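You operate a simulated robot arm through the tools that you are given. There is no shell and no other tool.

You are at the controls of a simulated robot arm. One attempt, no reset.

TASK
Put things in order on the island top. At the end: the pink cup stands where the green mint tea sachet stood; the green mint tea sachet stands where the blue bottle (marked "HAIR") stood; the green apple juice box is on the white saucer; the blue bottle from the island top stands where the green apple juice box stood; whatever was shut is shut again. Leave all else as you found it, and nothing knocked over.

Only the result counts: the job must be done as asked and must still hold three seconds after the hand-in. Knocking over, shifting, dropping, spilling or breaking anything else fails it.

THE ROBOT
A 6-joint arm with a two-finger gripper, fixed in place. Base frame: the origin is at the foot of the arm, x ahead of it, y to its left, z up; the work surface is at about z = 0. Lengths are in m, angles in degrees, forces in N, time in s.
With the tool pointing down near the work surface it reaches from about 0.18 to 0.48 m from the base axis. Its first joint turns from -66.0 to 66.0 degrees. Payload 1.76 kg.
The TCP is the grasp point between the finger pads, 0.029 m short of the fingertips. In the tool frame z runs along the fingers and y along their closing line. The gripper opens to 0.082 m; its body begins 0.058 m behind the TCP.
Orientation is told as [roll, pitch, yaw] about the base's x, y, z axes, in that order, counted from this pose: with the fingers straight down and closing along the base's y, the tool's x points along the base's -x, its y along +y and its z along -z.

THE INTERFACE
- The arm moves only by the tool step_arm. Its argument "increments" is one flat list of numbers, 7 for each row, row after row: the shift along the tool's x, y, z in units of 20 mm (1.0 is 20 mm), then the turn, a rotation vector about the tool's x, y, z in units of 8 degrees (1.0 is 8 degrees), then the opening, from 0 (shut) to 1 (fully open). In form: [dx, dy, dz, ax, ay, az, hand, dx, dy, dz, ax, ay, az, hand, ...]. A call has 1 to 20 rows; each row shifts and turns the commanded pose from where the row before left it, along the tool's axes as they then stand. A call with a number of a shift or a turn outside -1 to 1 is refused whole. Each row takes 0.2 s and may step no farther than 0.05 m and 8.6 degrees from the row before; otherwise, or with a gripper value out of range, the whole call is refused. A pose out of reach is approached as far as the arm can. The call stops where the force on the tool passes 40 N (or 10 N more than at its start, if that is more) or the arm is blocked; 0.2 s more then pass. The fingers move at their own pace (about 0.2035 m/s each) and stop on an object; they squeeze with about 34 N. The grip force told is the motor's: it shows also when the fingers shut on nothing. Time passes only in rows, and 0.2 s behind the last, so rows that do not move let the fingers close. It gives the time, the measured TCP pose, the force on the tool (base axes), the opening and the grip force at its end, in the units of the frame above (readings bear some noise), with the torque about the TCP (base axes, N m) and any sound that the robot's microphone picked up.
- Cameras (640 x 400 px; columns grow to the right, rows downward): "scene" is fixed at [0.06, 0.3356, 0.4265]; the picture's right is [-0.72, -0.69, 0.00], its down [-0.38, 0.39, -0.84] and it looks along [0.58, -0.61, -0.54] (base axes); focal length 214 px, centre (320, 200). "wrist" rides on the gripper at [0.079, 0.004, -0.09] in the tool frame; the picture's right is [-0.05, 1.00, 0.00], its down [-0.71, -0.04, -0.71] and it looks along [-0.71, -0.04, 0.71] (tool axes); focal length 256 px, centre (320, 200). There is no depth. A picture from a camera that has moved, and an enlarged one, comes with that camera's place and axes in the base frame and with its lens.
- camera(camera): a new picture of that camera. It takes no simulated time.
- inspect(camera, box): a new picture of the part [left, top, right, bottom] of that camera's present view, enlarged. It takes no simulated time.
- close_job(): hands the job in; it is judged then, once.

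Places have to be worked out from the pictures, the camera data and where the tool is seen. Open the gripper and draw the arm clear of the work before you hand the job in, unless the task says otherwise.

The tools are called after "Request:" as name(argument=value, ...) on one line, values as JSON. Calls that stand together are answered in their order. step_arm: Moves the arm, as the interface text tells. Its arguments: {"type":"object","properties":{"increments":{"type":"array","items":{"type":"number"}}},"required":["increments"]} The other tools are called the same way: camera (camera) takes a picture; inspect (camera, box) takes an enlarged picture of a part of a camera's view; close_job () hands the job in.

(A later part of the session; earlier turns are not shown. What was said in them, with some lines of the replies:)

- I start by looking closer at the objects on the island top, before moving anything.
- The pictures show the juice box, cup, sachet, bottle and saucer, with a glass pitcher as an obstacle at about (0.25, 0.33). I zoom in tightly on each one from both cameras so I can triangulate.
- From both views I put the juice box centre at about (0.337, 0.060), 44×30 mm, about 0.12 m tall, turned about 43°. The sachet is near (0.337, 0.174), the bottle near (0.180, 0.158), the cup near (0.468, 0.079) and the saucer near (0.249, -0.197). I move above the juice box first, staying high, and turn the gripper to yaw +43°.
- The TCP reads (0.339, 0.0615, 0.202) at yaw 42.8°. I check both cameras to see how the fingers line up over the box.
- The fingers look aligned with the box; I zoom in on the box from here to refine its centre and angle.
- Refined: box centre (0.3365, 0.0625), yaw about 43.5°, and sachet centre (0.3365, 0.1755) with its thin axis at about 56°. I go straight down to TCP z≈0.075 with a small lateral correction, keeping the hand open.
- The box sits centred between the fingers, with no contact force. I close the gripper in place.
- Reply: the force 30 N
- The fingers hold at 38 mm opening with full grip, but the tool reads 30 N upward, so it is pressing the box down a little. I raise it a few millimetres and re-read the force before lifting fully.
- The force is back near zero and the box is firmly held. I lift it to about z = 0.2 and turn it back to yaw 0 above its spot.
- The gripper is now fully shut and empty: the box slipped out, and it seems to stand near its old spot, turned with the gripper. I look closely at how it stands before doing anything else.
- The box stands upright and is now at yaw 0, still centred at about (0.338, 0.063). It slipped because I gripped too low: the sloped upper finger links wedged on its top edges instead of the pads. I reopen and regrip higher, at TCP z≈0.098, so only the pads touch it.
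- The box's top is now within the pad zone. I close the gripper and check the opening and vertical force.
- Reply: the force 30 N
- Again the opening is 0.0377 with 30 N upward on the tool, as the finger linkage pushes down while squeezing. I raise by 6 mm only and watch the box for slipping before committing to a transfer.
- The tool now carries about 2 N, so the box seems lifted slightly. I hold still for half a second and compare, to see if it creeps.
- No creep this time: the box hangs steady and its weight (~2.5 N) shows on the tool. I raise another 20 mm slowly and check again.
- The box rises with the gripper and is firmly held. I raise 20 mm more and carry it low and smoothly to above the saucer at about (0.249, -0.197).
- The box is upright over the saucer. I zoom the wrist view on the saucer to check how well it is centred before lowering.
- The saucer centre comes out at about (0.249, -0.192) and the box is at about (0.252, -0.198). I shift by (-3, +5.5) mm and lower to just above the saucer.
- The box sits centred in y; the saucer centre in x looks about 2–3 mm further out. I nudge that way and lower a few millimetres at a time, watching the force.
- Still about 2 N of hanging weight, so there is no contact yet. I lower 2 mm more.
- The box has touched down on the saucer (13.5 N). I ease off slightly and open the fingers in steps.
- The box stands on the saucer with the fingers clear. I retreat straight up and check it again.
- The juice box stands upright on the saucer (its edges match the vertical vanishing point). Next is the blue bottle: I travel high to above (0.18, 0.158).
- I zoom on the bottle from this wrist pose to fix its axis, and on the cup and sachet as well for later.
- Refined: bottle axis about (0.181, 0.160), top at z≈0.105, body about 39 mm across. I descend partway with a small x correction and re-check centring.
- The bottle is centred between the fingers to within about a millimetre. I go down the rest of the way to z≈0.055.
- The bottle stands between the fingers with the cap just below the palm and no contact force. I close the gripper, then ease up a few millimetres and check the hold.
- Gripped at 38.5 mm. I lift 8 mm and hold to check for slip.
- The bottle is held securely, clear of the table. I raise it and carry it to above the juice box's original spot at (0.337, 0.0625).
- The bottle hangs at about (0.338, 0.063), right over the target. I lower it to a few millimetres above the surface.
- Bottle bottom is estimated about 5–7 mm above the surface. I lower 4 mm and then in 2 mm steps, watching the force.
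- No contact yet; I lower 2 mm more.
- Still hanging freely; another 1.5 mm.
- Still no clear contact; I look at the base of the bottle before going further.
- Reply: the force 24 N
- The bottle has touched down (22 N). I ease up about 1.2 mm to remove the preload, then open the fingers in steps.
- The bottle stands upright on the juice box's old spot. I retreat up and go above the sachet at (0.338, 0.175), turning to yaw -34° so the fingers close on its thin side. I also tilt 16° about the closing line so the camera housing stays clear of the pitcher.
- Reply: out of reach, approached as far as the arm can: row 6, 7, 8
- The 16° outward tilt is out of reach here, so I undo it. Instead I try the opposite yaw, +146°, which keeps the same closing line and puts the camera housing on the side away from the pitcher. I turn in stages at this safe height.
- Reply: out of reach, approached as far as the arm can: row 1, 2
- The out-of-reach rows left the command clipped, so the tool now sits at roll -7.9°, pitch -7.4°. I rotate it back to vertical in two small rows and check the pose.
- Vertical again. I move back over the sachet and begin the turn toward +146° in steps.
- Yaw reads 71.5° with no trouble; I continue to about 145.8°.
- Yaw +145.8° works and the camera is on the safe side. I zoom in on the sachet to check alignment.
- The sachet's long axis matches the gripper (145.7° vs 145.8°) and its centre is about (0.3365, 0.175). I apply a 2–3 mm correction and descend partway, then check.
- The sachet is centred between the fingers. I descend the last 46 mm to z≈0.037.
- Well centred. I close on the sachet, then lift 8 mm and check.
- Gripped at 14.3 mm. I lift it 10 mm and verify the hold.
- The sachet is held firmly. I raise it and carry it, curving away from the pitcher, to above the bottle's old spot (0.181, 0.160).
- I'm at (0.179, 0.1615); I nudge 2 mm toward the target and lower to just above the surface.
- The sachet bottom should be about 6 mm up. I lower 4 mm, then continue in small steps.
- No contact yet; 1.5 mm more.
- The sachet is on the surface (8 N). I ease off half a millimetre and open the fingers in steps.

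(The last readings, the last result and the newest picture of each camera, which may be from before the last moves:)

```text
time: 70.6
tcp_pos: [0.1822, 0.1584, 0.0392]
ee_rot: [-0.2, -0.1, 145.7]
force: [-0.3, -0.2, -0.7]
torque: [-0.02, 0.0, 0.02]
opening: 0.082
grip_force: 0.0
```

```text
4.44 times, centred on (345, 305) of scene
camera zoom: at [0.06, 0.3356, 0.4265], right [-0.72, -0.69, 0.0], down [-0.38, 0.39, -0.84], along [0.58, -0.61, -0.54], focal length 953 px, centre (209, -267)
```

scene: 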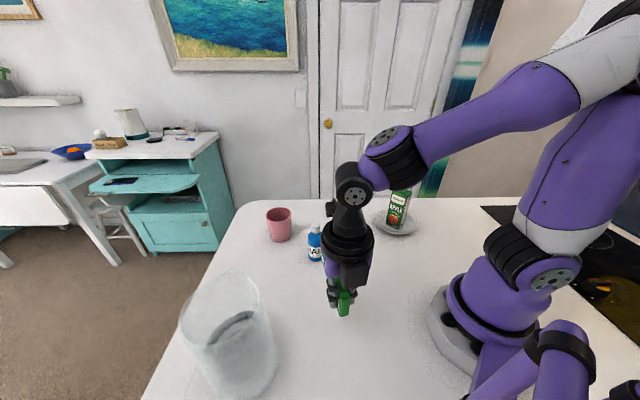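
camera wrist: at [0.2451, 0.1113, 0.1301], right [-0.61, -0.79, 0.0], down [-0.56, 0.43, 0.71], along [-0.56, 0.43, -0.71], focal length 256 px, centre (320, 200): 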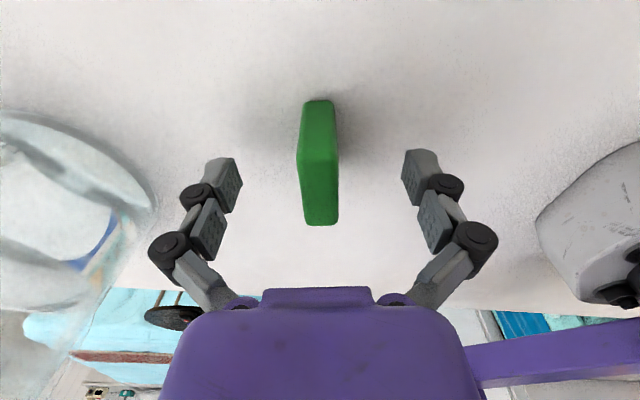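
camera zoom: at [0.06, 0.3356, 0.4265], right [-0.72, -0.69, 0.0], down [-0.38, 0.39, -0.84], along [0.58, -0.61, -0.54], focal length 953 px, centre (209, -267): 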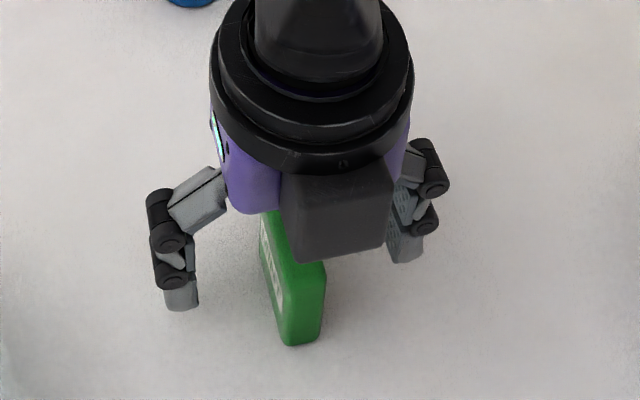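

The sachet stands on the bottle's old spot. I retreat straight up first.

Request:
step_arm(increments=[0, 0, -0.3, 0, 0, 0, 1, 0, 0, -0.7, 0, 0, 0, 1, 0, 0, -1, 0, 0, 0, 1, 0, 0, -1, 0, 0, 0, 1, 0, 0, -1, 0, 0, 0, 1, 0, 0, -1, 0, 0, 0, 1, 0, 0, -1, 0, 0, 0, 1, 0, 0, -1, 0, 0, 0, 1, 0, 0, -1, 0, 0, 0, 1, 0, 0, 0, 0, 0, 0, 1])

Request:
camera(camera="scene")

Request:
inspect(camera="scene", box=[300, 270, 390, 345])

```text
time: 72.8
tcp_pos: [0.1819, 0.16, 0.2001]
ee_rot: [-0.3, -0.1, 145.7]
force: [-0.2, -0.6, 0.0]
torque: [0.0, 0.02, 0.0]
opening: 0.0821
grip_force: 0.1
```

```text
taken
```

scene: 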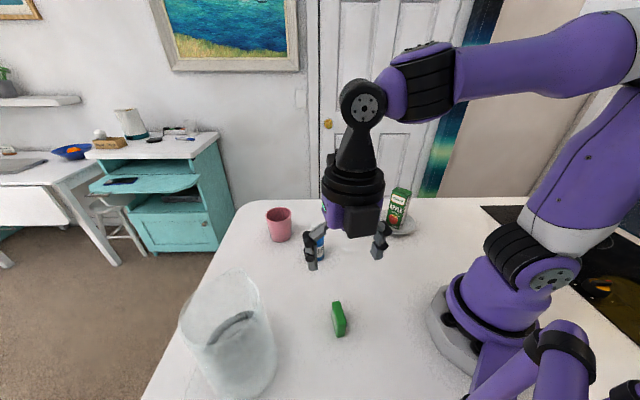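

```text
5.33 times, centred on (345, 308) of scene
camera zoom: at [0.06, 0.3356, 0.4265], right [-0.72, -0.69, 0.0], down [-0.38, 0.39, -0.84], along [0.58, -0.61, -0.54], focal length 1144 px, centre (187, -373)
```

zoom: 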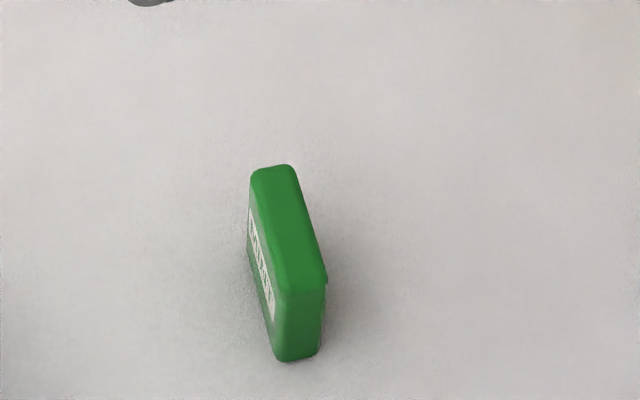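

The sachet stands well at about (0.183, 0.157). Now the cup: I move to mid-table at z = 0.2 and turn the gripper back to yaw 0.

Request:
step_arm(increments=[0.938, -0.119, 0, 0, 0, 0, 1, 0.938, -0.119, 0, 0, 0, 0, 1, 0.938, -0.119, 0, 0, 0, 0, 1, 0.938, -0.119, 0, 0, 0, 0, 1, 0.938, -0.119, 0, 0, 0, 0, 1, 0.938, -0.119, 0, 0, 0, 0, 1, 0.938, -0.119, 0, 0, 0, 0, 1, 0, 0, 0, 0, 0, 0.91, 1, 0, 0, 0, 0, 0, 0.91, 1, 0, 0, 0, 0, 0, 0.91, 1, 0, 0, 0, 0, 0, 0.91, 1, 0, 0, 0, 0, 0, 0.91, 1, 0, 0, 0, 0, 0, 0.91, 1, 0, 0, 0, 0, 0, 0.91, 1, 0, 0, 0, 0, 0, 0.91, 1, 0, 0, 0, 0, 0, 0.91, 1, 0, 0, 0, 0, 0, 0.91, 1, 0, 0, 0, 0, 0, 0.91, 1, 0, 0, 0, 0, 0, 0.91, 1, 0, 0, 0, 0, 0, 0.91, 1])

Request:
step_arm(increments=[0, 0, 0, 0, 0, 0.914, 1, 0, 0, 0, 0, 0, 0.914, 1, 0, 0, 0, 0, 0, 0.914, 1, 0, 0, 0, 0, 0, 0.914, 1, 0, 0, 0, 0, 0, 0.914, 1, 0, 0, 0, 0, 0, 0.914, 1, 0, 0, 0, 0, 0, 0.914, 1, 0, 0, 0, 0, 0, 0, 1])

Request:
camera(camera="wrist")

Request:
camera(camera="scene")

```text
time: 77.0
tcp_pos: [0.3005, 0.0984, 0.1982]
ee_rot: [0.1, -0.2, 51.0]
force: [-0.1, 0.2, 0.0]
torque: [0.01, 0.01, 0.02]
opening: 0.0821
grip_force: 0.1
```

```text
time: 78.8
tcp_pos: [0.2995, 0.0986, 0.1991]
ee_rot: [0.2, -0.2, -0.2]
force: [0.4, 1.0, -0.1]
torque: [-0.03, -0.02, 0.0]
opening: 0.0822
grip_force: 0.0
```

```text
taken
camera wrist: at [0.2202, 0.1039, 0.2902], right [0.06, 1.0, 0.0], down [0.71, -0.04, 0.71], along [0.71, -0.04, -0.71], focal length 256 px, centre (320, 200)
```

wrist: 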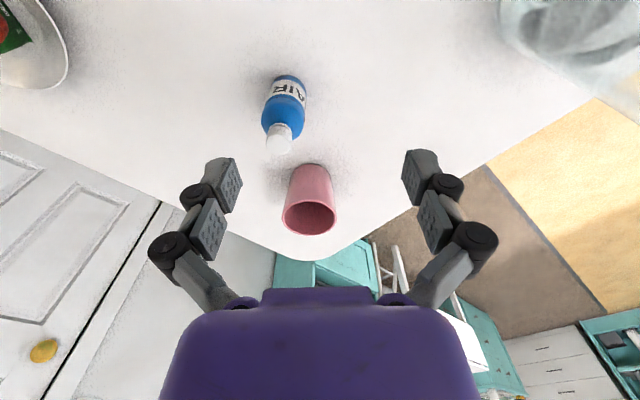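

```text
taken
```

scene: 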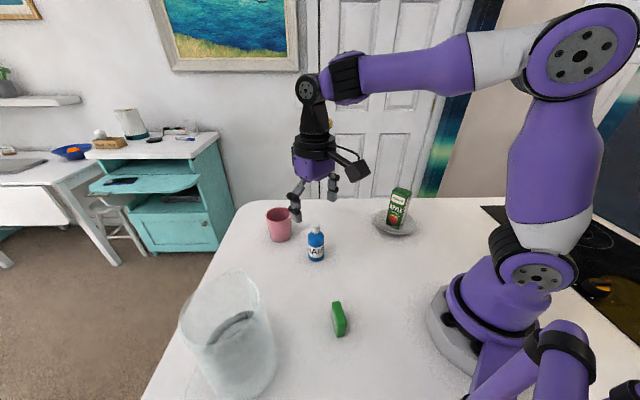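

Yaw is 0 again. I zoom on the cup (and bottle) from here to refine the positions.

Request:
inspect(camera="wrist", box=[265, 150, 355, 245])

Request:
inspect(camera="wrist", box=[245, 65, 325, 160])

Request:
inspect(camera="scene", box=[255, 195, 305, 250])

```text
4.21 times, centred on (310, 198) of wrist
camera zoom: at [0.2202, 0.1039, 0.2902], right [0.06, 1.0, 0.0], down [0.71, -0.04, 0.71], along [0.71, -0.04, -0.71], focal length 1078 px, centre (362, 210)
```

zoom: 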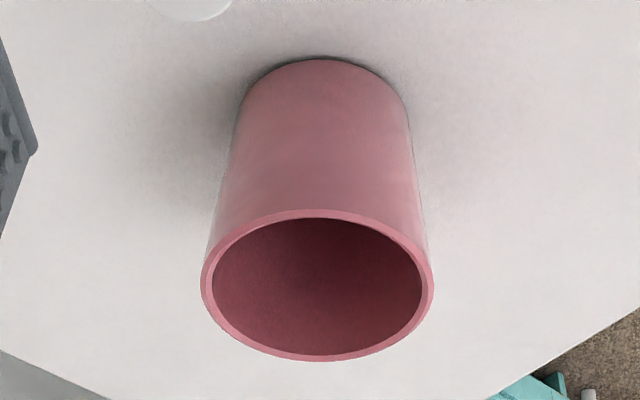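

```text
4.21 times, centred on (285, 112) of wrist
camera zoom: at [0.2202, 0.1039, 0.2902], right [0.06, 1.0, 0.0], down [0.71, -0.04, 0.71], along [0.71, -0.04, -0.71], focal length 1078 px, centre (467, 568)
```

zoom: 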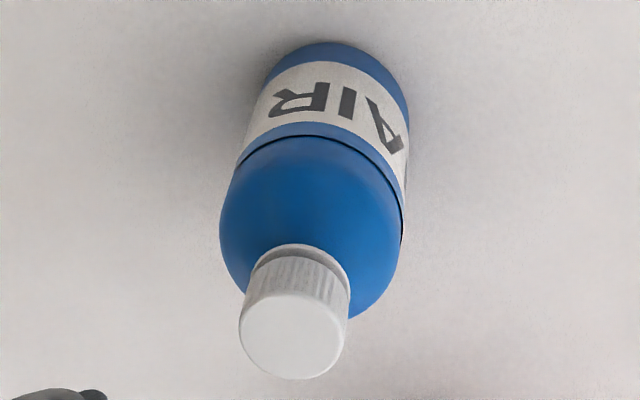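

```text
7.27 times, centred on (280, 222) of scene
camera zoom: at [0.06, 0.3356, 0.4265], right [-0.72, -0.69, 0.0], down [-0.38, 0.39, -0.84], along [0.58, -0.61, -0.54], focal length 1560 px, centre (611, 36)
```

zoom: 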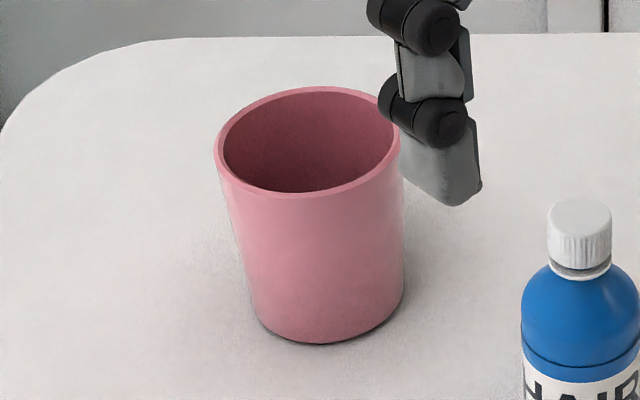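

The cup is at about (0.466, 0.076) with a rim about 70 mm wide, near the reach limit. So I will come down between bottle and cup and slide the open fingers outward around the cup at low height. First I go to (0.392, 0.076, 0.13).

Request:
step_arm(increments=[-0.881, -0.2575, 0, 0, 0, 0, 1, -0.881, -0.2575, 0, 0, 0, 0, 1, -0.881, -0.2575, 0, 0, 0, 0, 1, -0.881, -0.2575, 0, 0, 0, 0, 1, -0.275, -0.025, 0.8625, 0, 0, 0, 1, -0.275, -0.025, 0.8625, 0, 0, 0, 1, -0.275, -0.025, 0.8625, 0, 0, 0, 1, -0.275, -0.025, 0.8625, 0, 0, 0, 1, 0, 0, 0, 0, 0, 0, 1])

Request:
camera(camera="wrist")

Request:
inspect(camera="scene", box=[240, 160, 370, 270])

```text
time: 80.8
tcp_pos: [0.3944, 0.0738, 0.1305]
ee_rot: [0.2, -0.1, -0.2]
force: [0.0, -0.7, -0.5]
torque: [0.0, 0.0, -0.02]
opening: 0.0818
grip_force: 0.1
```

```text
taken
camera wrist: at [0.3142, 0.0799, 0.221], right [0.06, 1.0, 0.0], down [0.7, -0.04, 0.71], along [0.71, -0.04, -0.71], focal length 256 px, centre (320, 200)
```

wrist: 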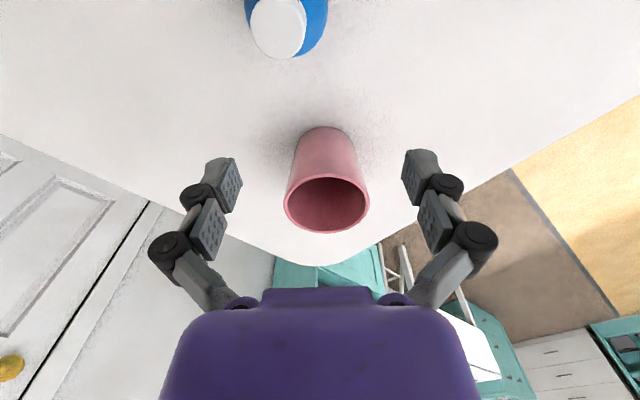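

```text
3.64 times, centred on (305, 215) of scene
camera zoom: at [0.06, 0.3356, 0.4265], right [-0.72, -0.69, 0.0], down [-0.38, 0.39, -0.84], along [0.58, -0.61, -0.54], focal length 780 px, centre (374, 146)
```

zoom: 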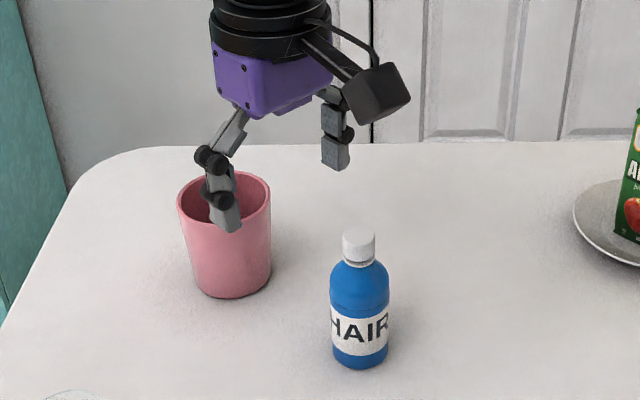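

I'm at (0.394, 0.0745, 0.13) with the cup ahead and the bottle behind. I descend vertically to z≈0.05 in the gap between them.

Request:
step_arm(increments=[0, 0.05, 0.8, 0, 0, 0, 1, 0, 0, 0.8, 0, 0, 0, 1, 0, 0, 0.8, 0, 0, 0, 1, 0, 0, 0.8, 0, 0, 0, 1, 0, 0, 0.8, 0, 0, 0, 1, 0, 0, 0, 0, 0, 0, 1])

Request:
camera(camera="wrist")

Request:
inspect(camera="scene", box=[240, 160, 370, 270])

```text
time: 82.2
tcp_pos: [0.3935, 0.0781, 0.0488]
ee_rot: [0.2, 0.0, -0.1]
force: [0.9, -0.5, -0.6]
torque: [0.03, 0.03, 0.02]
opening: 0.082
grip_force: 0.0
```

```text
taken
camera wrist: at [0.3139, 0.0827, 0.1401], right [0.06, 1.0, 0.0], down [0.7, -0.04, 0.71], along [0.71, -0.04, -0.71], focal length 256 px, centre (320, 200)
```

wrist: 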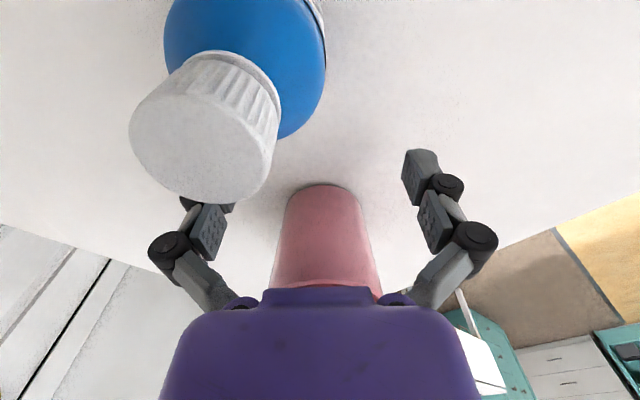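

```text
3.64 times, centred on (305, 215) of scene
camera zoom: at [0.06, 0.3356, 0.4265], right [-0.72, -0.69, 0.0], down [-0.38, 0.39, -0.84], along [0.58, -0.61, -0.54], focal length 780 px, centre (374, 146)
```

zoom: 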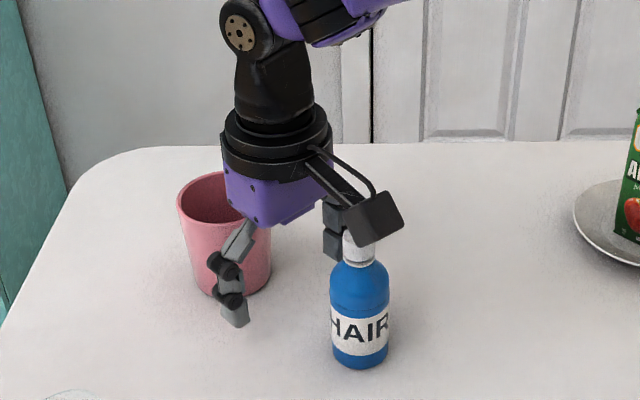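

Clearances look fine (camera body about 2 cm above the cap). I zoom in to verify the lateral alignment of the cup between the fingers before sliding outward.

Request:
inspect(camera="wrist", box=[220, 140, 430, 300])

```text
2.50 times, centred on (325, 220) of wrist
camera zoom: at [0.3139, 0.0827, 0.1401], right [0.06, 1.0, 0.0], down [0.7, -0.04, 0.71], along [0.71, -0.04, -0.71], focal length 640 px, centre (308, 150)
```

zoom: 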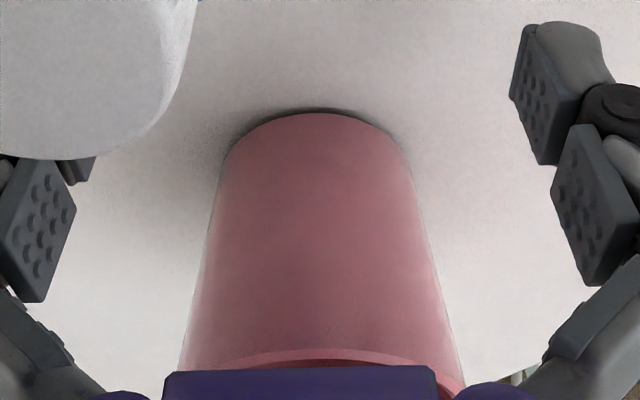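

The cup is about 1 mm to the right-hand (-y) side; I correct that, drop 4 mm for reach, and slide outward 40 mm, then check the clearance at the rim.

Request:
step_arm(increments=[0, -0.05, 0.2, 0, 0, 0, 1, -0.5, 0, 0, 0, 0, 0, 1, -0.5, 0, 0, 0, 0, 0, 1, -0.5, 0, 0, 0, 0, 0, 1, -0.5, 0, 0, 0, 0, 0, 1, 0, 0, 0, 0, 0, 0, 1])

Request:
inspect(camera="wrist", box=[140, 100, 500, 310])

Request:
inspect(camera="scene", box=[240, 160, 370, 270])

```text
time: 83.6
tcp_pos: [0.4335, 0.0754, 0.0457]
ee_rot: [0.2, -0.1, -0.1]
force: [1.0, 0.0, 0.4]
torque: [-0.02, 0.01, 0.0]
opening: 0.0819
grip_force: 0.1
```

```text
1.78 times, centred on (320, 205) of wrist
camera zoom: at [0.3537, 0.0801, 0.1364], right [0.06, 1.0, 0.0], down [0.71, -0.04, 0.71], along [0.71, -0.04, -0.71], focal length 455 px, centre (320, 191)
```

zoom: 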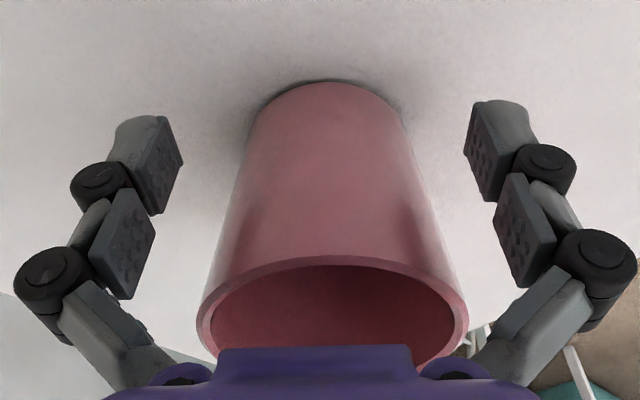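

```text
3.64 times, centred on (305, 215) of scene
camera zoom: at [0.06, 0.3356, 0.4265], right [-0.72, -0.69, 0.0], down [-0.38, 0.39, -0.84], along [0.58, -0.61, -0.54], focal length 780 px, centre (374, 146)
```

zoom: 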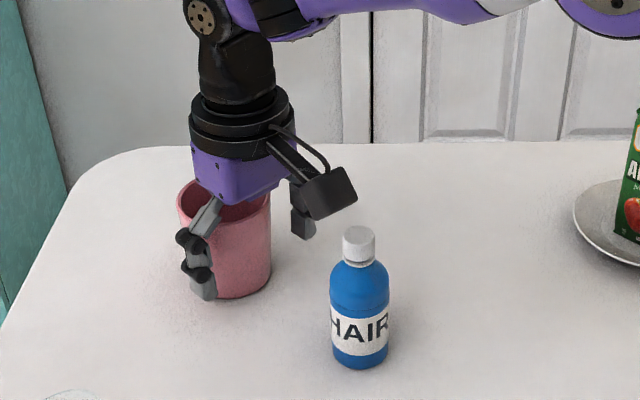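

The cup is undisturbed, with about 7–8 mm of clearance per side at the rim; it sits about 1.5 mm toward +y of centre. I correct and slide the remaining ~32 mm.

Request:
step_arm(increments=[-0.4, 0.075, 0, 0, 0, 0, 1, -0.4, 0, 0, 0, 0, 0, 1, -0.4, 0, 0, 0, 0, 0, 1, -0.42, 0, 0, 0, 0, 0, 1, 0, 0, 0, 0, 0, 0, 1])

Request:
inspect(camera="wrist", box=[140, 100, 500, 310])

Request:
inspect(camera="scene", box=[240, 160, 370, 270])

```text
time: 84.8
tcp_pos: [0.467, 0.0754, 0.0465]
ee_rot: [0.2, 0.0, -0.2]
force: [-0.8, -1.1, 1.1]
torque: [0.0, -0.02, 0.0]
opening: 0.082
grip_force: 0.2
```

```text
1.78 times, centred on (320, 205) of wrist
camera zoom: at [0.3859, 0.0809, 0.1372], right [0.06, 1.0, 0.0], down [0.71, -0.04, 0.71], along [0.71, -0.04, -0.71], focal length 455 px, centre (320, 191)
```

zoom: 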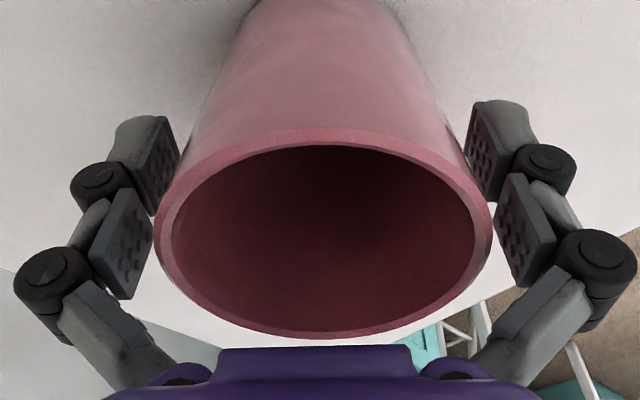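

```text
3.64 times, centred on (305, 215) of scene
camera zoom: at [0.06, 0.3356, 0.4265], right [-0.72, -0.69, 0.0], down [-0.38, 0.39, -0.84], along [0.58, -0.61, -0.54], focal length 780 px, centre (374, 146)
```

zoom: 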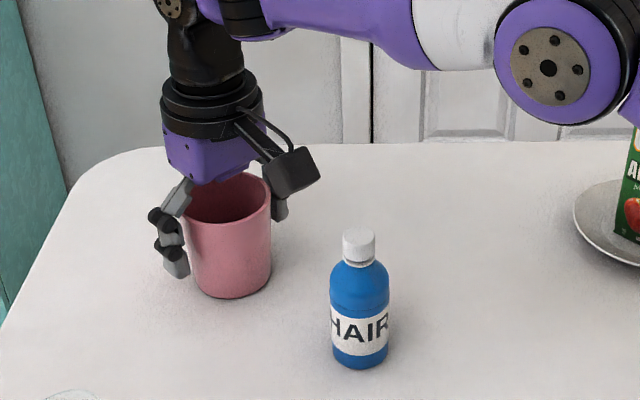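

The cup is straddled and centred. I close the gripper on it.

Request:
step_arm(increments=[0, 0, 0, 0, 0, 0, 0, 0, 0, 0, 0, 0, 0, 0, 0, 0, 0, 0, 0, 0, 0])

Request:
inspect(camera="wrist", box=[140, 100, 500, 310])

Request:
inspect(camera="scene", box=[240, 160, 370, 270])

```text
time: 85.6
tcp_pos: [0.4658, 0.0761, 0.048]
ee_rot: [0.2, -0.2, -0.1]
force: [-2.9, 1.5, 17.3]
torque: [-0.02, 0.16, 0.02]
opening: 0.0667
grip_force: 34.0
```

```text
1.78 times, centred on (320, 205) of wrist
camera zoom: at [0.386, 0.0811, 0.138], right [0.06, 1.0, 0.0], down [0.7, -0.04, 0.71], along [0.71, -0.04, -0.7], focal length 455 px, centre (320, 191)
```

zoom: 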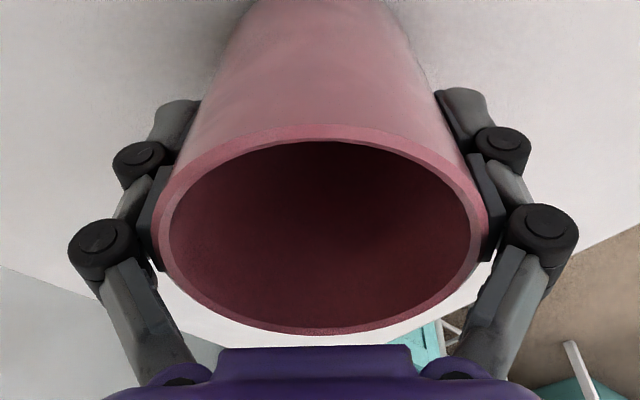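

```text
3.64 times, centred on (305, 215) of scene
camera zoom: at [0.0599, 0.3356, 0.4266], right [-0.72, -0.69, 0.0], down [-0.38, 0.39, -0.84], along [0.58, -0.61, -0.54], focal length 780 px, centre (374, 146)
```

zoom: 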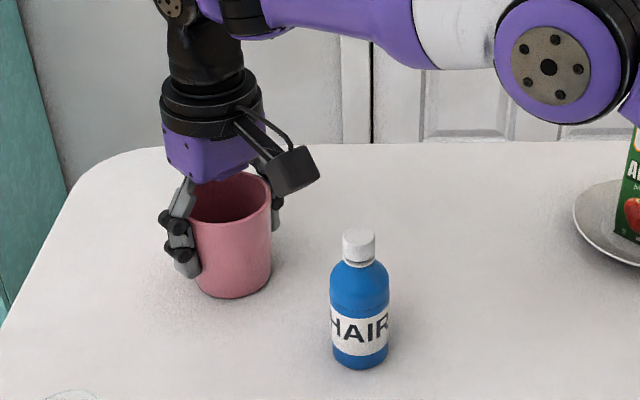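

Gripped at 66.7 mm with a 17 N reaction. I lift 4 mm straight up, then a bit more while moving inward, and check the hold.

Request:
step_arm(increments=[0, 0, -0.1, 0, 0, 0, 0, 0, 0, -0.1, 0, 0, 0, 0, 0.1, 0, -0.15, 0, 0, 0, 0, 0.1, 0, -0.15, 0, 0, 0, 0, 0, 0, 0, 0, 0, 0, 0, 0, 0, 0, 0, 0, 0, 0])

Request:
inspect(camera="wrist", box=[140, 100, 500, 310])

Request:
inspect(camera="scene", box=[240, 160, 370, 270])

```text
time: 87.0
tcp_pos: [0.4615, 0.0766, 0.0564]
ee_rot: [0.1, 0.0, -0.2]
force: [-0.2, -0.2, -2.0]
torque: [0.03, -0.01, 0.0]
opening: 0.0667
grip_force: 34.0
```

```text
1.78 times, centred on (320, 205) of wrist
camera zoom: at [0.3812, 0.0825, 0.1468], right [0.06, 1.0, 0.0], down [0.71, -0.04, 0.71], along [0.71, -0.04, -0.71], focal length 455 px, centre (320, 191)
```

zoom: 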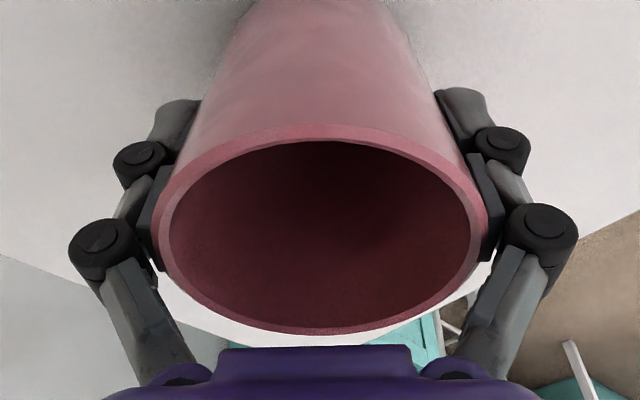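

```text
3.64 times, centred on (305, 215) of scene
camera zoom: at [0.06, 0.3356, 0.4265], right [-0.72, -0.69, 0.0], down [-0.38, 0.39, -0.84], along [0.58, -0.61, -0.54], focal length 780 px, centre (374, 146)
```

zoom: 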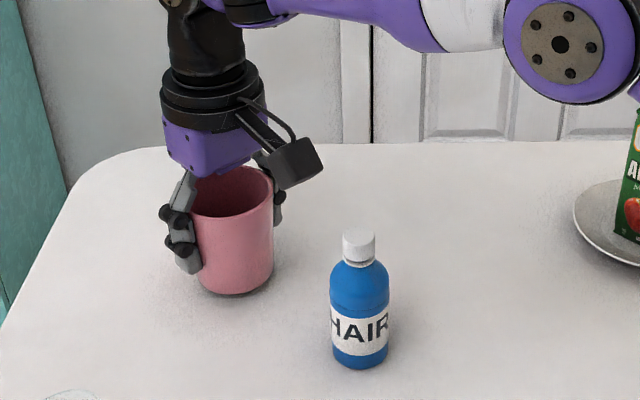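

The cup is held and lifts cleanly (about 2 N). I carry it low, first sideways (+y) away from the bottle and then inward, to above the sachet's old spot (0.337, 0.175).

Request:
step_arm(increments=[0.1325, 0.367, -0.068, 0, 0, 0, 0, 0.265, 0.734, -0.136, 0, 0, 0, 0, 0.265, 0.734, -0.136, 0, 0, 0, 0, 0.265, 0.734, -0.136, 0, 0, 0, 0, 0.265, 0.734, -0.136, 0, 0, 0, 0, 0.1325, 0.367, -0.068, 0, 0, 0, 0, 0.4165, 0.104, -0.0625, 0, 0, 0, 0, 0.833, 0.208, -0.125, 0, 0, 0, 0, 0.833, 0.208, -0.125, 0, 0, 0, 0, 0.833, 0.208, -0.125, 0, 0, 0, 0, 0.833, 0.208, -0.125, 0, 0, 0, 0, 0.833, 0.208, -0.125, 0, 0, 0, 0, 0.4165, 0.104, -0.0625, 0, 0, 0, 0, 0, 0, 0, 0, 0, 0, 0])

Request:
camera(camera="scene")

Request:
camera(camera="wrist")

```text
time: 90.0
tcp_pos: [0.3357, 0.1773, 0.086]
ee_rot: [0.2, -0.1, -0.1]
force: [-0.1, 0.0, -1.7]
torque: [0.02, 0.0, -0.03]
opening: 0.0666
grip_force: 34.1
```

```text
taken
```

scene: 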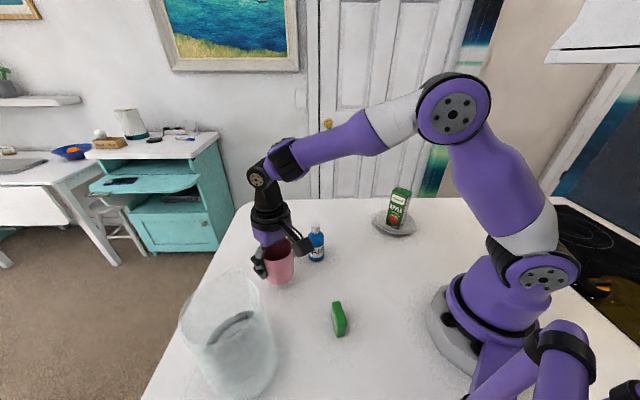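

```text
taken
camera wrist: at [0.2546, 0.1818, 0.1764], right [0.06, 1.0, 0.0], down [0.71, -0.04, 0.71], along [0.71, -0.04, -0.71], focal length 256 px, centre (320, 200)
```

wrist: 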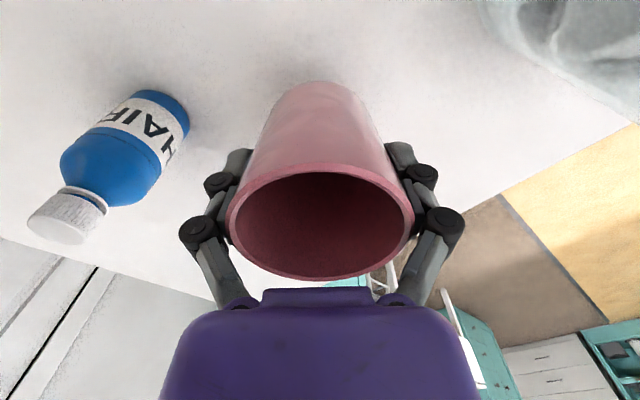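

The cup hangs over the target, about 2 mm too far in +y. I correct and lower to just above the surface.

Request:
step_arm(increments=[0, -0.1, 0.2, 0, 0, 0, 0, 0, 0, 0.4, 0, 0, 0, 0, 0, 0, 0.5, 0, 0, 0, 0, 0, 0, 0.4, 0, 0, 0, 0, 0, 0, 0.15, 0, 0, 0, 0, 0, 0, 0, 0, 0, 0, 0])

Request:
inspect(camera="scene", box=[220, 200, 350, 310])

```text
time: 91.4
tcp_pos: [0.3363, 0.1763, 0.0513]
ee_rot: [0.2, -0.1, -0.1]
force: [-0.1, 0.1, -2.5]
torque: [-0.07, -0.01, 0.0]
opening: 0.0665
grip_force: 33.7
```

```text
3.64 times, centred on (285, 255) of scene
camera zoom: at [0.06, 0.3356, 0.4265], right [-0.72, -0.69, 0.0], down [-0.38, 0.39, -0.84], along [0.58, -0.61, -0.54], focal length 780 px, centre (447, 0)
```

zoom: 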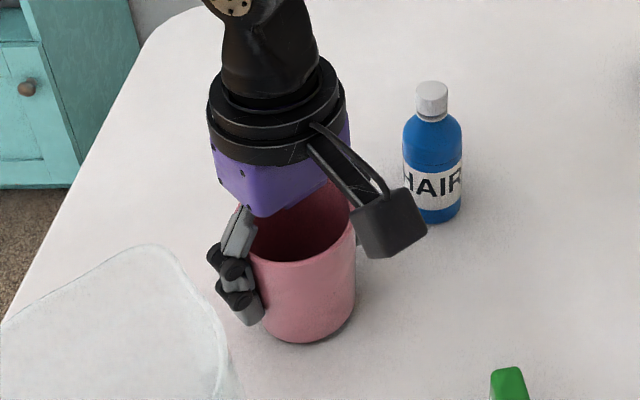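

Still hanging freely, a few millimetres up. I lower 2 mm at a time.

Request:
step_arm(increments=[0, 0, 0.1, 0, 0, 0, 0, 0, 0, 0, 0, 0, 0, 0])

```text
time: 92.0
tcp_pos: [0.3359, 0.1761, 0.0497]
ee_rot: [0.2, 0.0, -0.3]
force: [0.5, 0.1, -2.7]
torque: [0.01, -0.03, 0.01]
opening: 0.0667
grip_force: 34.4
```

No contact yet; another 1.5 mm.

Request:
step_arm(increments=[0, 0, 0.075, 0, 0, 0, 0, 0, 0, 0, 0, 0, 0, 0])

```text
time: 92.6
tcp_pos: [0.3352, 0.1751, 0.0498]
ee_rot: [0.2, -0.1, 0.0]
force: [-1.0, 0.3, -1.0]
torque: [-0.01, 0.0, -0.02]
opening: 0.0666
grip_force: 34.0
```

Almost touching; another 1.2 mm.

Request:
step_arm(increments=[0, 0, 0.06, 0, 0, 0, 0, 0, 0, 0, 0, 0, 0, 0])

```text
time: 93.2
tcp_pos: [0.3359, 0.1762, 0.0473]
ee_rot: [0.1, -0.2, -0.2]
force: [0.2, -0.4, -2.8]
torque: [-0.01, 0.03, 0.0]
opening: 0.0665
grip_force: 34.0
```

Still hanging; another 1.2 mm.

Request:
step_arm(increments=[0, 0, 0.06, 0, 0, 0, 0, 0, 0, 0, 0, 0, 0, 0])

Request:
inspect(camera="scene", box=[250, 250, 320, 300])

```text
time: 93.8
tcp_pos: [0.337, 0.1757, 0.0473]
ee_rot: [0.3, -0.2, -0.1]
force: [-0.4, -2.2, 14.9]
torque: [-0.29, 0.0, -0.03]
opening: 0.0665
grip_force: 34.4
```

```text
8.00 times, centred on (285, 275) of scene
camera zoom: at [0.06, 0.3356, 0.4266], right [-0.72, -0.69, 0.0], down [-0.38, 0.39, -0.84], along [0.58, -0.61, -0.54], focal length 1716 px, centre (600, -400)
```

zoom: 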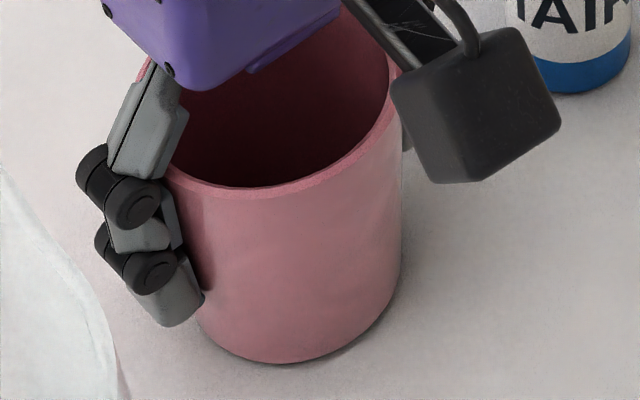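

The cup has touched down (15 N). I ease off slightly and open the fingers in steps.

Request:
step_arm(increments=[0, 0, -0.03, 0, 0, 0, 0, 0, 0, 0, 0, 0, 0, 0, 0, 0, 0, 0, 0, 0, 0.84, 0, 0, 0, 0, 0, 0, 0.9, 0, 0, 0, 0, 0, 0, 1, 0, 0, 0, 0, 0, 0, 1, 0, 0, 0, 0, 0, 0, 1])

Request:
camera(camera="wrist")

Request:
inspect(camera="scene", box=[220, 200, 350, 310])

```text
time: 95.4
tcp_pos: [0.3341, 0.1753, 0.0464]
ee_rot: [0.2, -0.1, -0.2]
force: [0.3, 0.7, 0.4]
torque: [0.0, -0.02, -0.04]
opening: 0.082
grip_force: 0.0
```

```text
taken
camera wrist: at [0.2545, 0.1795, 0.1378], right [0.06, 1.0, 0.0], down [0.71, -0.04, 0.71], along [0.71, -0.04, -0.71], focal length 256 px, centre (320, 200)
```

wrist: 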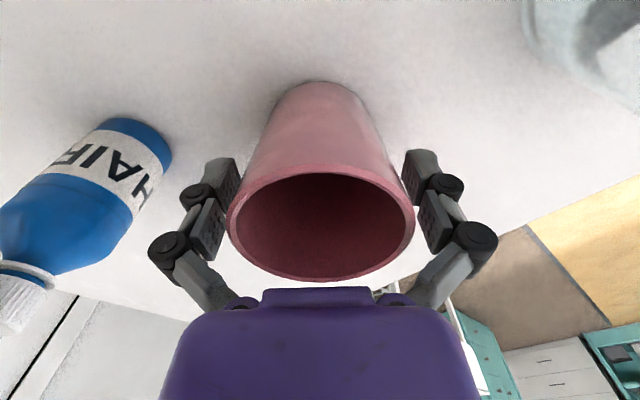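

```text
3.64 times, centred on (285, 255) of scene
camera zoom: at [0.06, 0.3356, 0.4265], right [-0.72, -0.69, 0.0], down [-0.38, 0.39, -0.84], along [0.58, -0.61, -0.54], focal length 780 px, centre (447, 0)
```

zoom: 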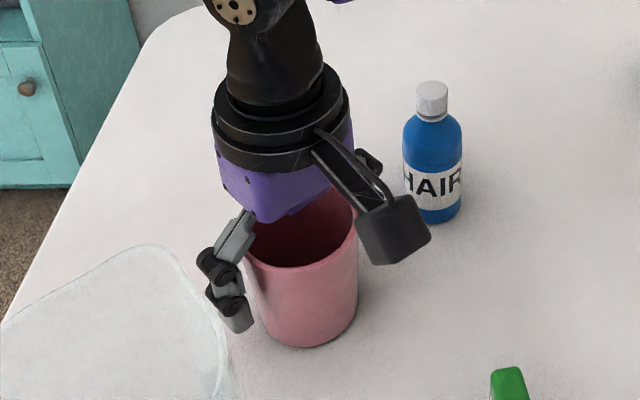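

The cup stands free and centred between the open fingers. I retreat straight up slowly until clear of the rim.

Request:
step_arm(increments=[0, 0, -0.3, 0, 0, 0, 1, 0, 0, -0.4, 0, 0, 0, 1, 0, 0, -0.5, 0, 0, 0, 1, 0, 0, -0.5, 0, 0, 0, 1, 0, 0, -0.6, 0, 0, 0, 1, 0, 0, -0.8, 0, 0, 0, 1, 0, 0, -1, 0, 0, 0, 1, 0, 0, -1, 0, 0, 0, 1, 0, 0, -1, 0, 0, 0, 1, 0, 0, -1, 0, 0, 0, 1, 0, 0, -0.8, 0, 0, 0, 1, 0, 0, 0, 0, 0, 0, 1])

Request:
camera(camera="scene")

Request:
camera(camera="wrist")

```text
time: 98.0
tcp_pos: [0.3354, 0.173, 0.2043]
ee_rot: [0.2, 0.1, -0.2]
force: [-0.9, -0.2, 0.5]
torque: [0.05, 0.03, 0.02]
opening: 0.082
grip_force: 0.1
```

```text
taken
```

scene: 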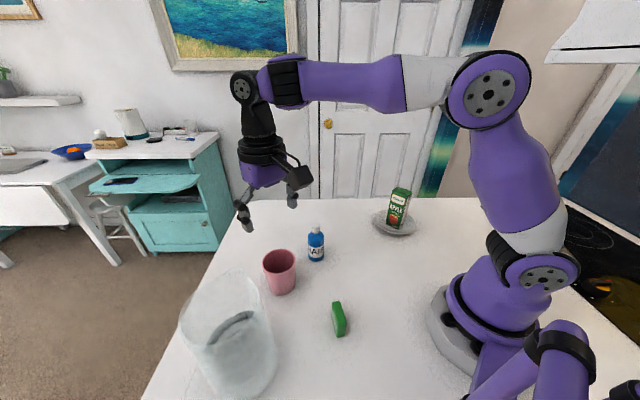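

```text
taken
camera wrist: at [0.2554, 0.1789, 0.2948], right [0.06, 1.0, 0.0], down [0.71, -0.04, 0.71], along [0.71, -0.04, -0.71], focal length 256 px, centre (320, 200)
```

wrist: 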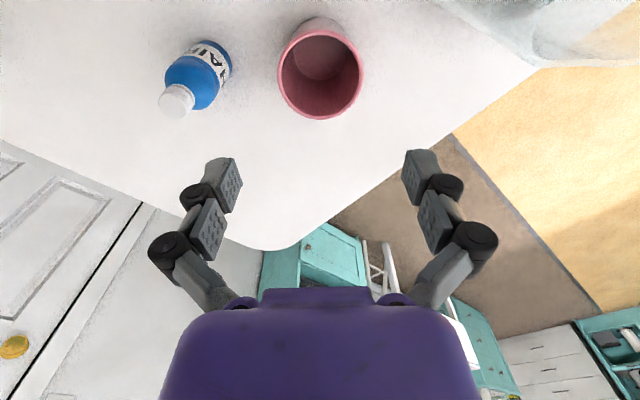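

All four objects are placed. I draw the arm back up near its starting pose and then inspect everything.

Request:
step_arm(increments=[0.5, -0.12, -0.5, 0, 0, 0, 1, 0.8, -0.2, -0.75, 0, 0, 0, 1, 0.8, -0.2, -0.75, 0, 0, 0, 1, 0.8, -0.2, -0.75, 0, 0, 0, 1, 0.8, -0.2, -0.75, 0, 0, 0, 1, 0.8, -0.2, -0.75, 0, 0, 0, 1, 0.8, -0.2, -0.75, 0, 0, 0, 1, 0.8, -0.2, -0.75, 0, 0, 0, 1, 0.7, -0.2, -0.75, 0, 0, 0, 1, 0, 0, 0, 0, 0, 0, 1])

Request:
camera(camera="scene")

Request:
camera(camera="wrist")

Request:
inspect(camera="scene", box=[240, 190, 440, 315])

Request:
inspect(camera="scene", box=[160, 230, 400, 400])

Request:
inspect(camera="wrist", box=[220, 0, 460, 220])

```text
time: 100.2
tcp_pos: [0.2017, 0.1394, 0.332]
ee_rot: [0.3, -0.1, -0.1]
force: [0.3, 0.4, -0.8]
torque: [0.0, -0.01, 0.01]
opening: 0.0819
grip_force: 0.0
```

```text
taken
```

scene: 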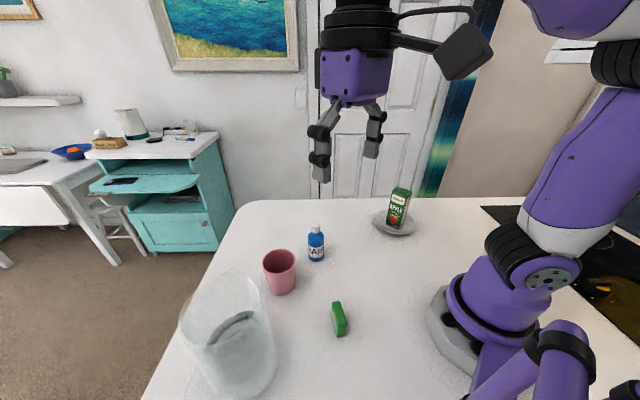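

```text
taken
camera wrist: at [0.1214, 0.1441, 0.4225], right [0.06, 1.0, 0.0], down [0.7, -0.04, 0.71], along [0.71, -0.04, -0.71], focal length 256 px, centre (320, 200)
```

wrist: 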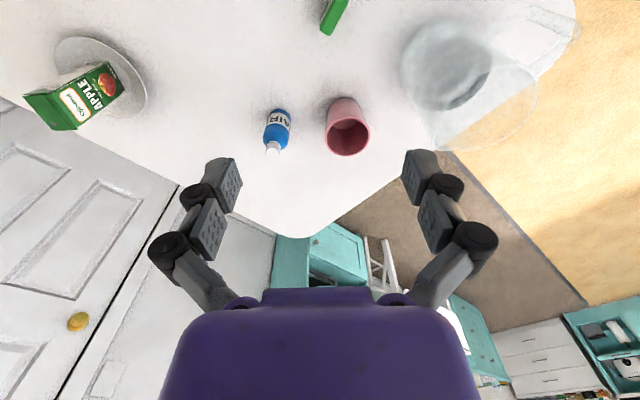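

```text
3.20 times, centred on (340, 252) of scene
camera zoom: at [0.06, 0.3356, 0.4265], right [-0.72, -0.69, 0.0], down [-0.38, 0.39, -0.84], along [0.58, -0.61, -0.54], focal length 686 px, centre (256, 32)
```

zoom: 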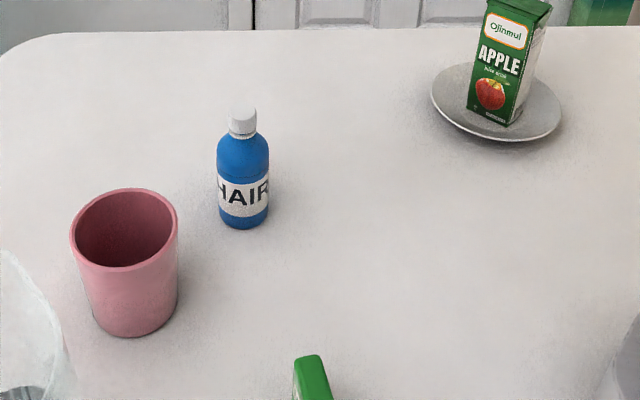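

```text
2.35 times, centred on (280, 315) of scene
camera zoom: at [0.06, 0.3356, 0.4265], right [-0.72, -0.69, 0.0], down [-0.38, 0.39, -0.84], along [0.58, -0.61, -0.54], focal length 505 px, centre (414, -71)
```

zoom: 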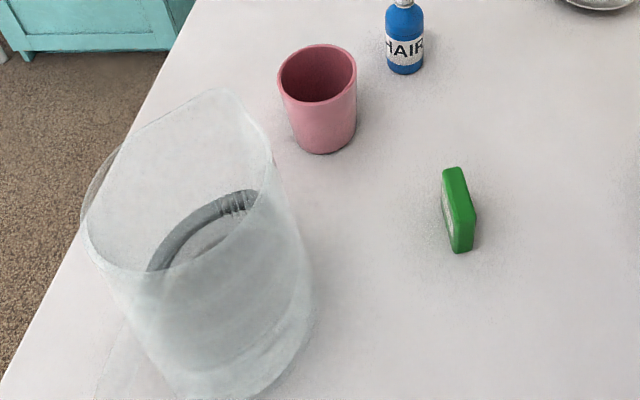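

```text
1.82 times, centred on (340, 110) of wrist
camera zoom: at [0.1214, 0.1441, 0.4225], right [0.06, 1.0, 0.0], down [0.7, -0.04, 0.71], along [0.71, -0.04, -0.71], focal length 465 px, centre (284, 364)
```

zoom: 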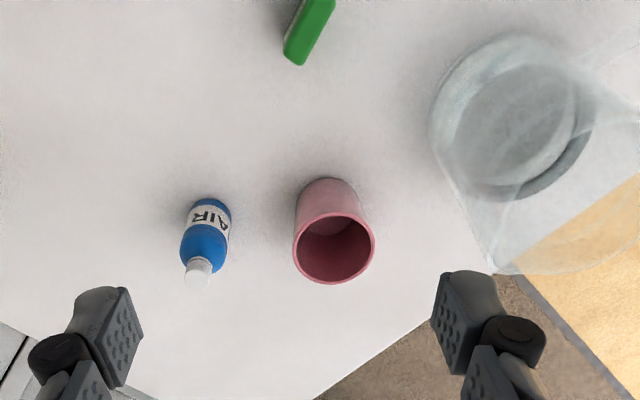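

Everything checks out. The juice box stands on the saucer, the bottle is at the juice box's old spot, the sachet is at the bottle's old spot, and the cup is at the sachet's old spot. The pitcher and saucer are unmoved, nothing was opened, and the gripper is open with the arm clear, so I hand the job in.

Request:
close_job()

```text
The job is handed in.
```

The island top is arranged as asked, and the job is handed in. I don't have the judge's result. From the last pictures, each object is within about 4 mm of its target:

| Object | Where it stands now | Target |
|---|---|---|
| Juice box | Upright, near the middle of the saucer | White saucer |
| Blue bottle | About (0.338, 0.061) | Juice box's old spot, about (0.337, 0.0625) |
| Mint tea sachet | About (0.183, 0.157) | Bottle's old spot, about (0.181, 0.160) |
| Pink cup | About (0.334, 0.174) | Sachet's old spot, about (0.337, 0.175) |

- **Juice box slip:** On my first lift the juice box slipped out of the gripper and dropped a short way. It landed upright on its original spot, turned about 43°. I gripped it higher the second time and it held all the way to the saucer, where it was still upright in the final pictures.
- **Everything else:** The pitcher and saucer look unmoved, and nothing was knocked over. Nothing that was shut got opened.
- **Arm:** It finished with the gripper open, back near its starting pose and clear of the table.
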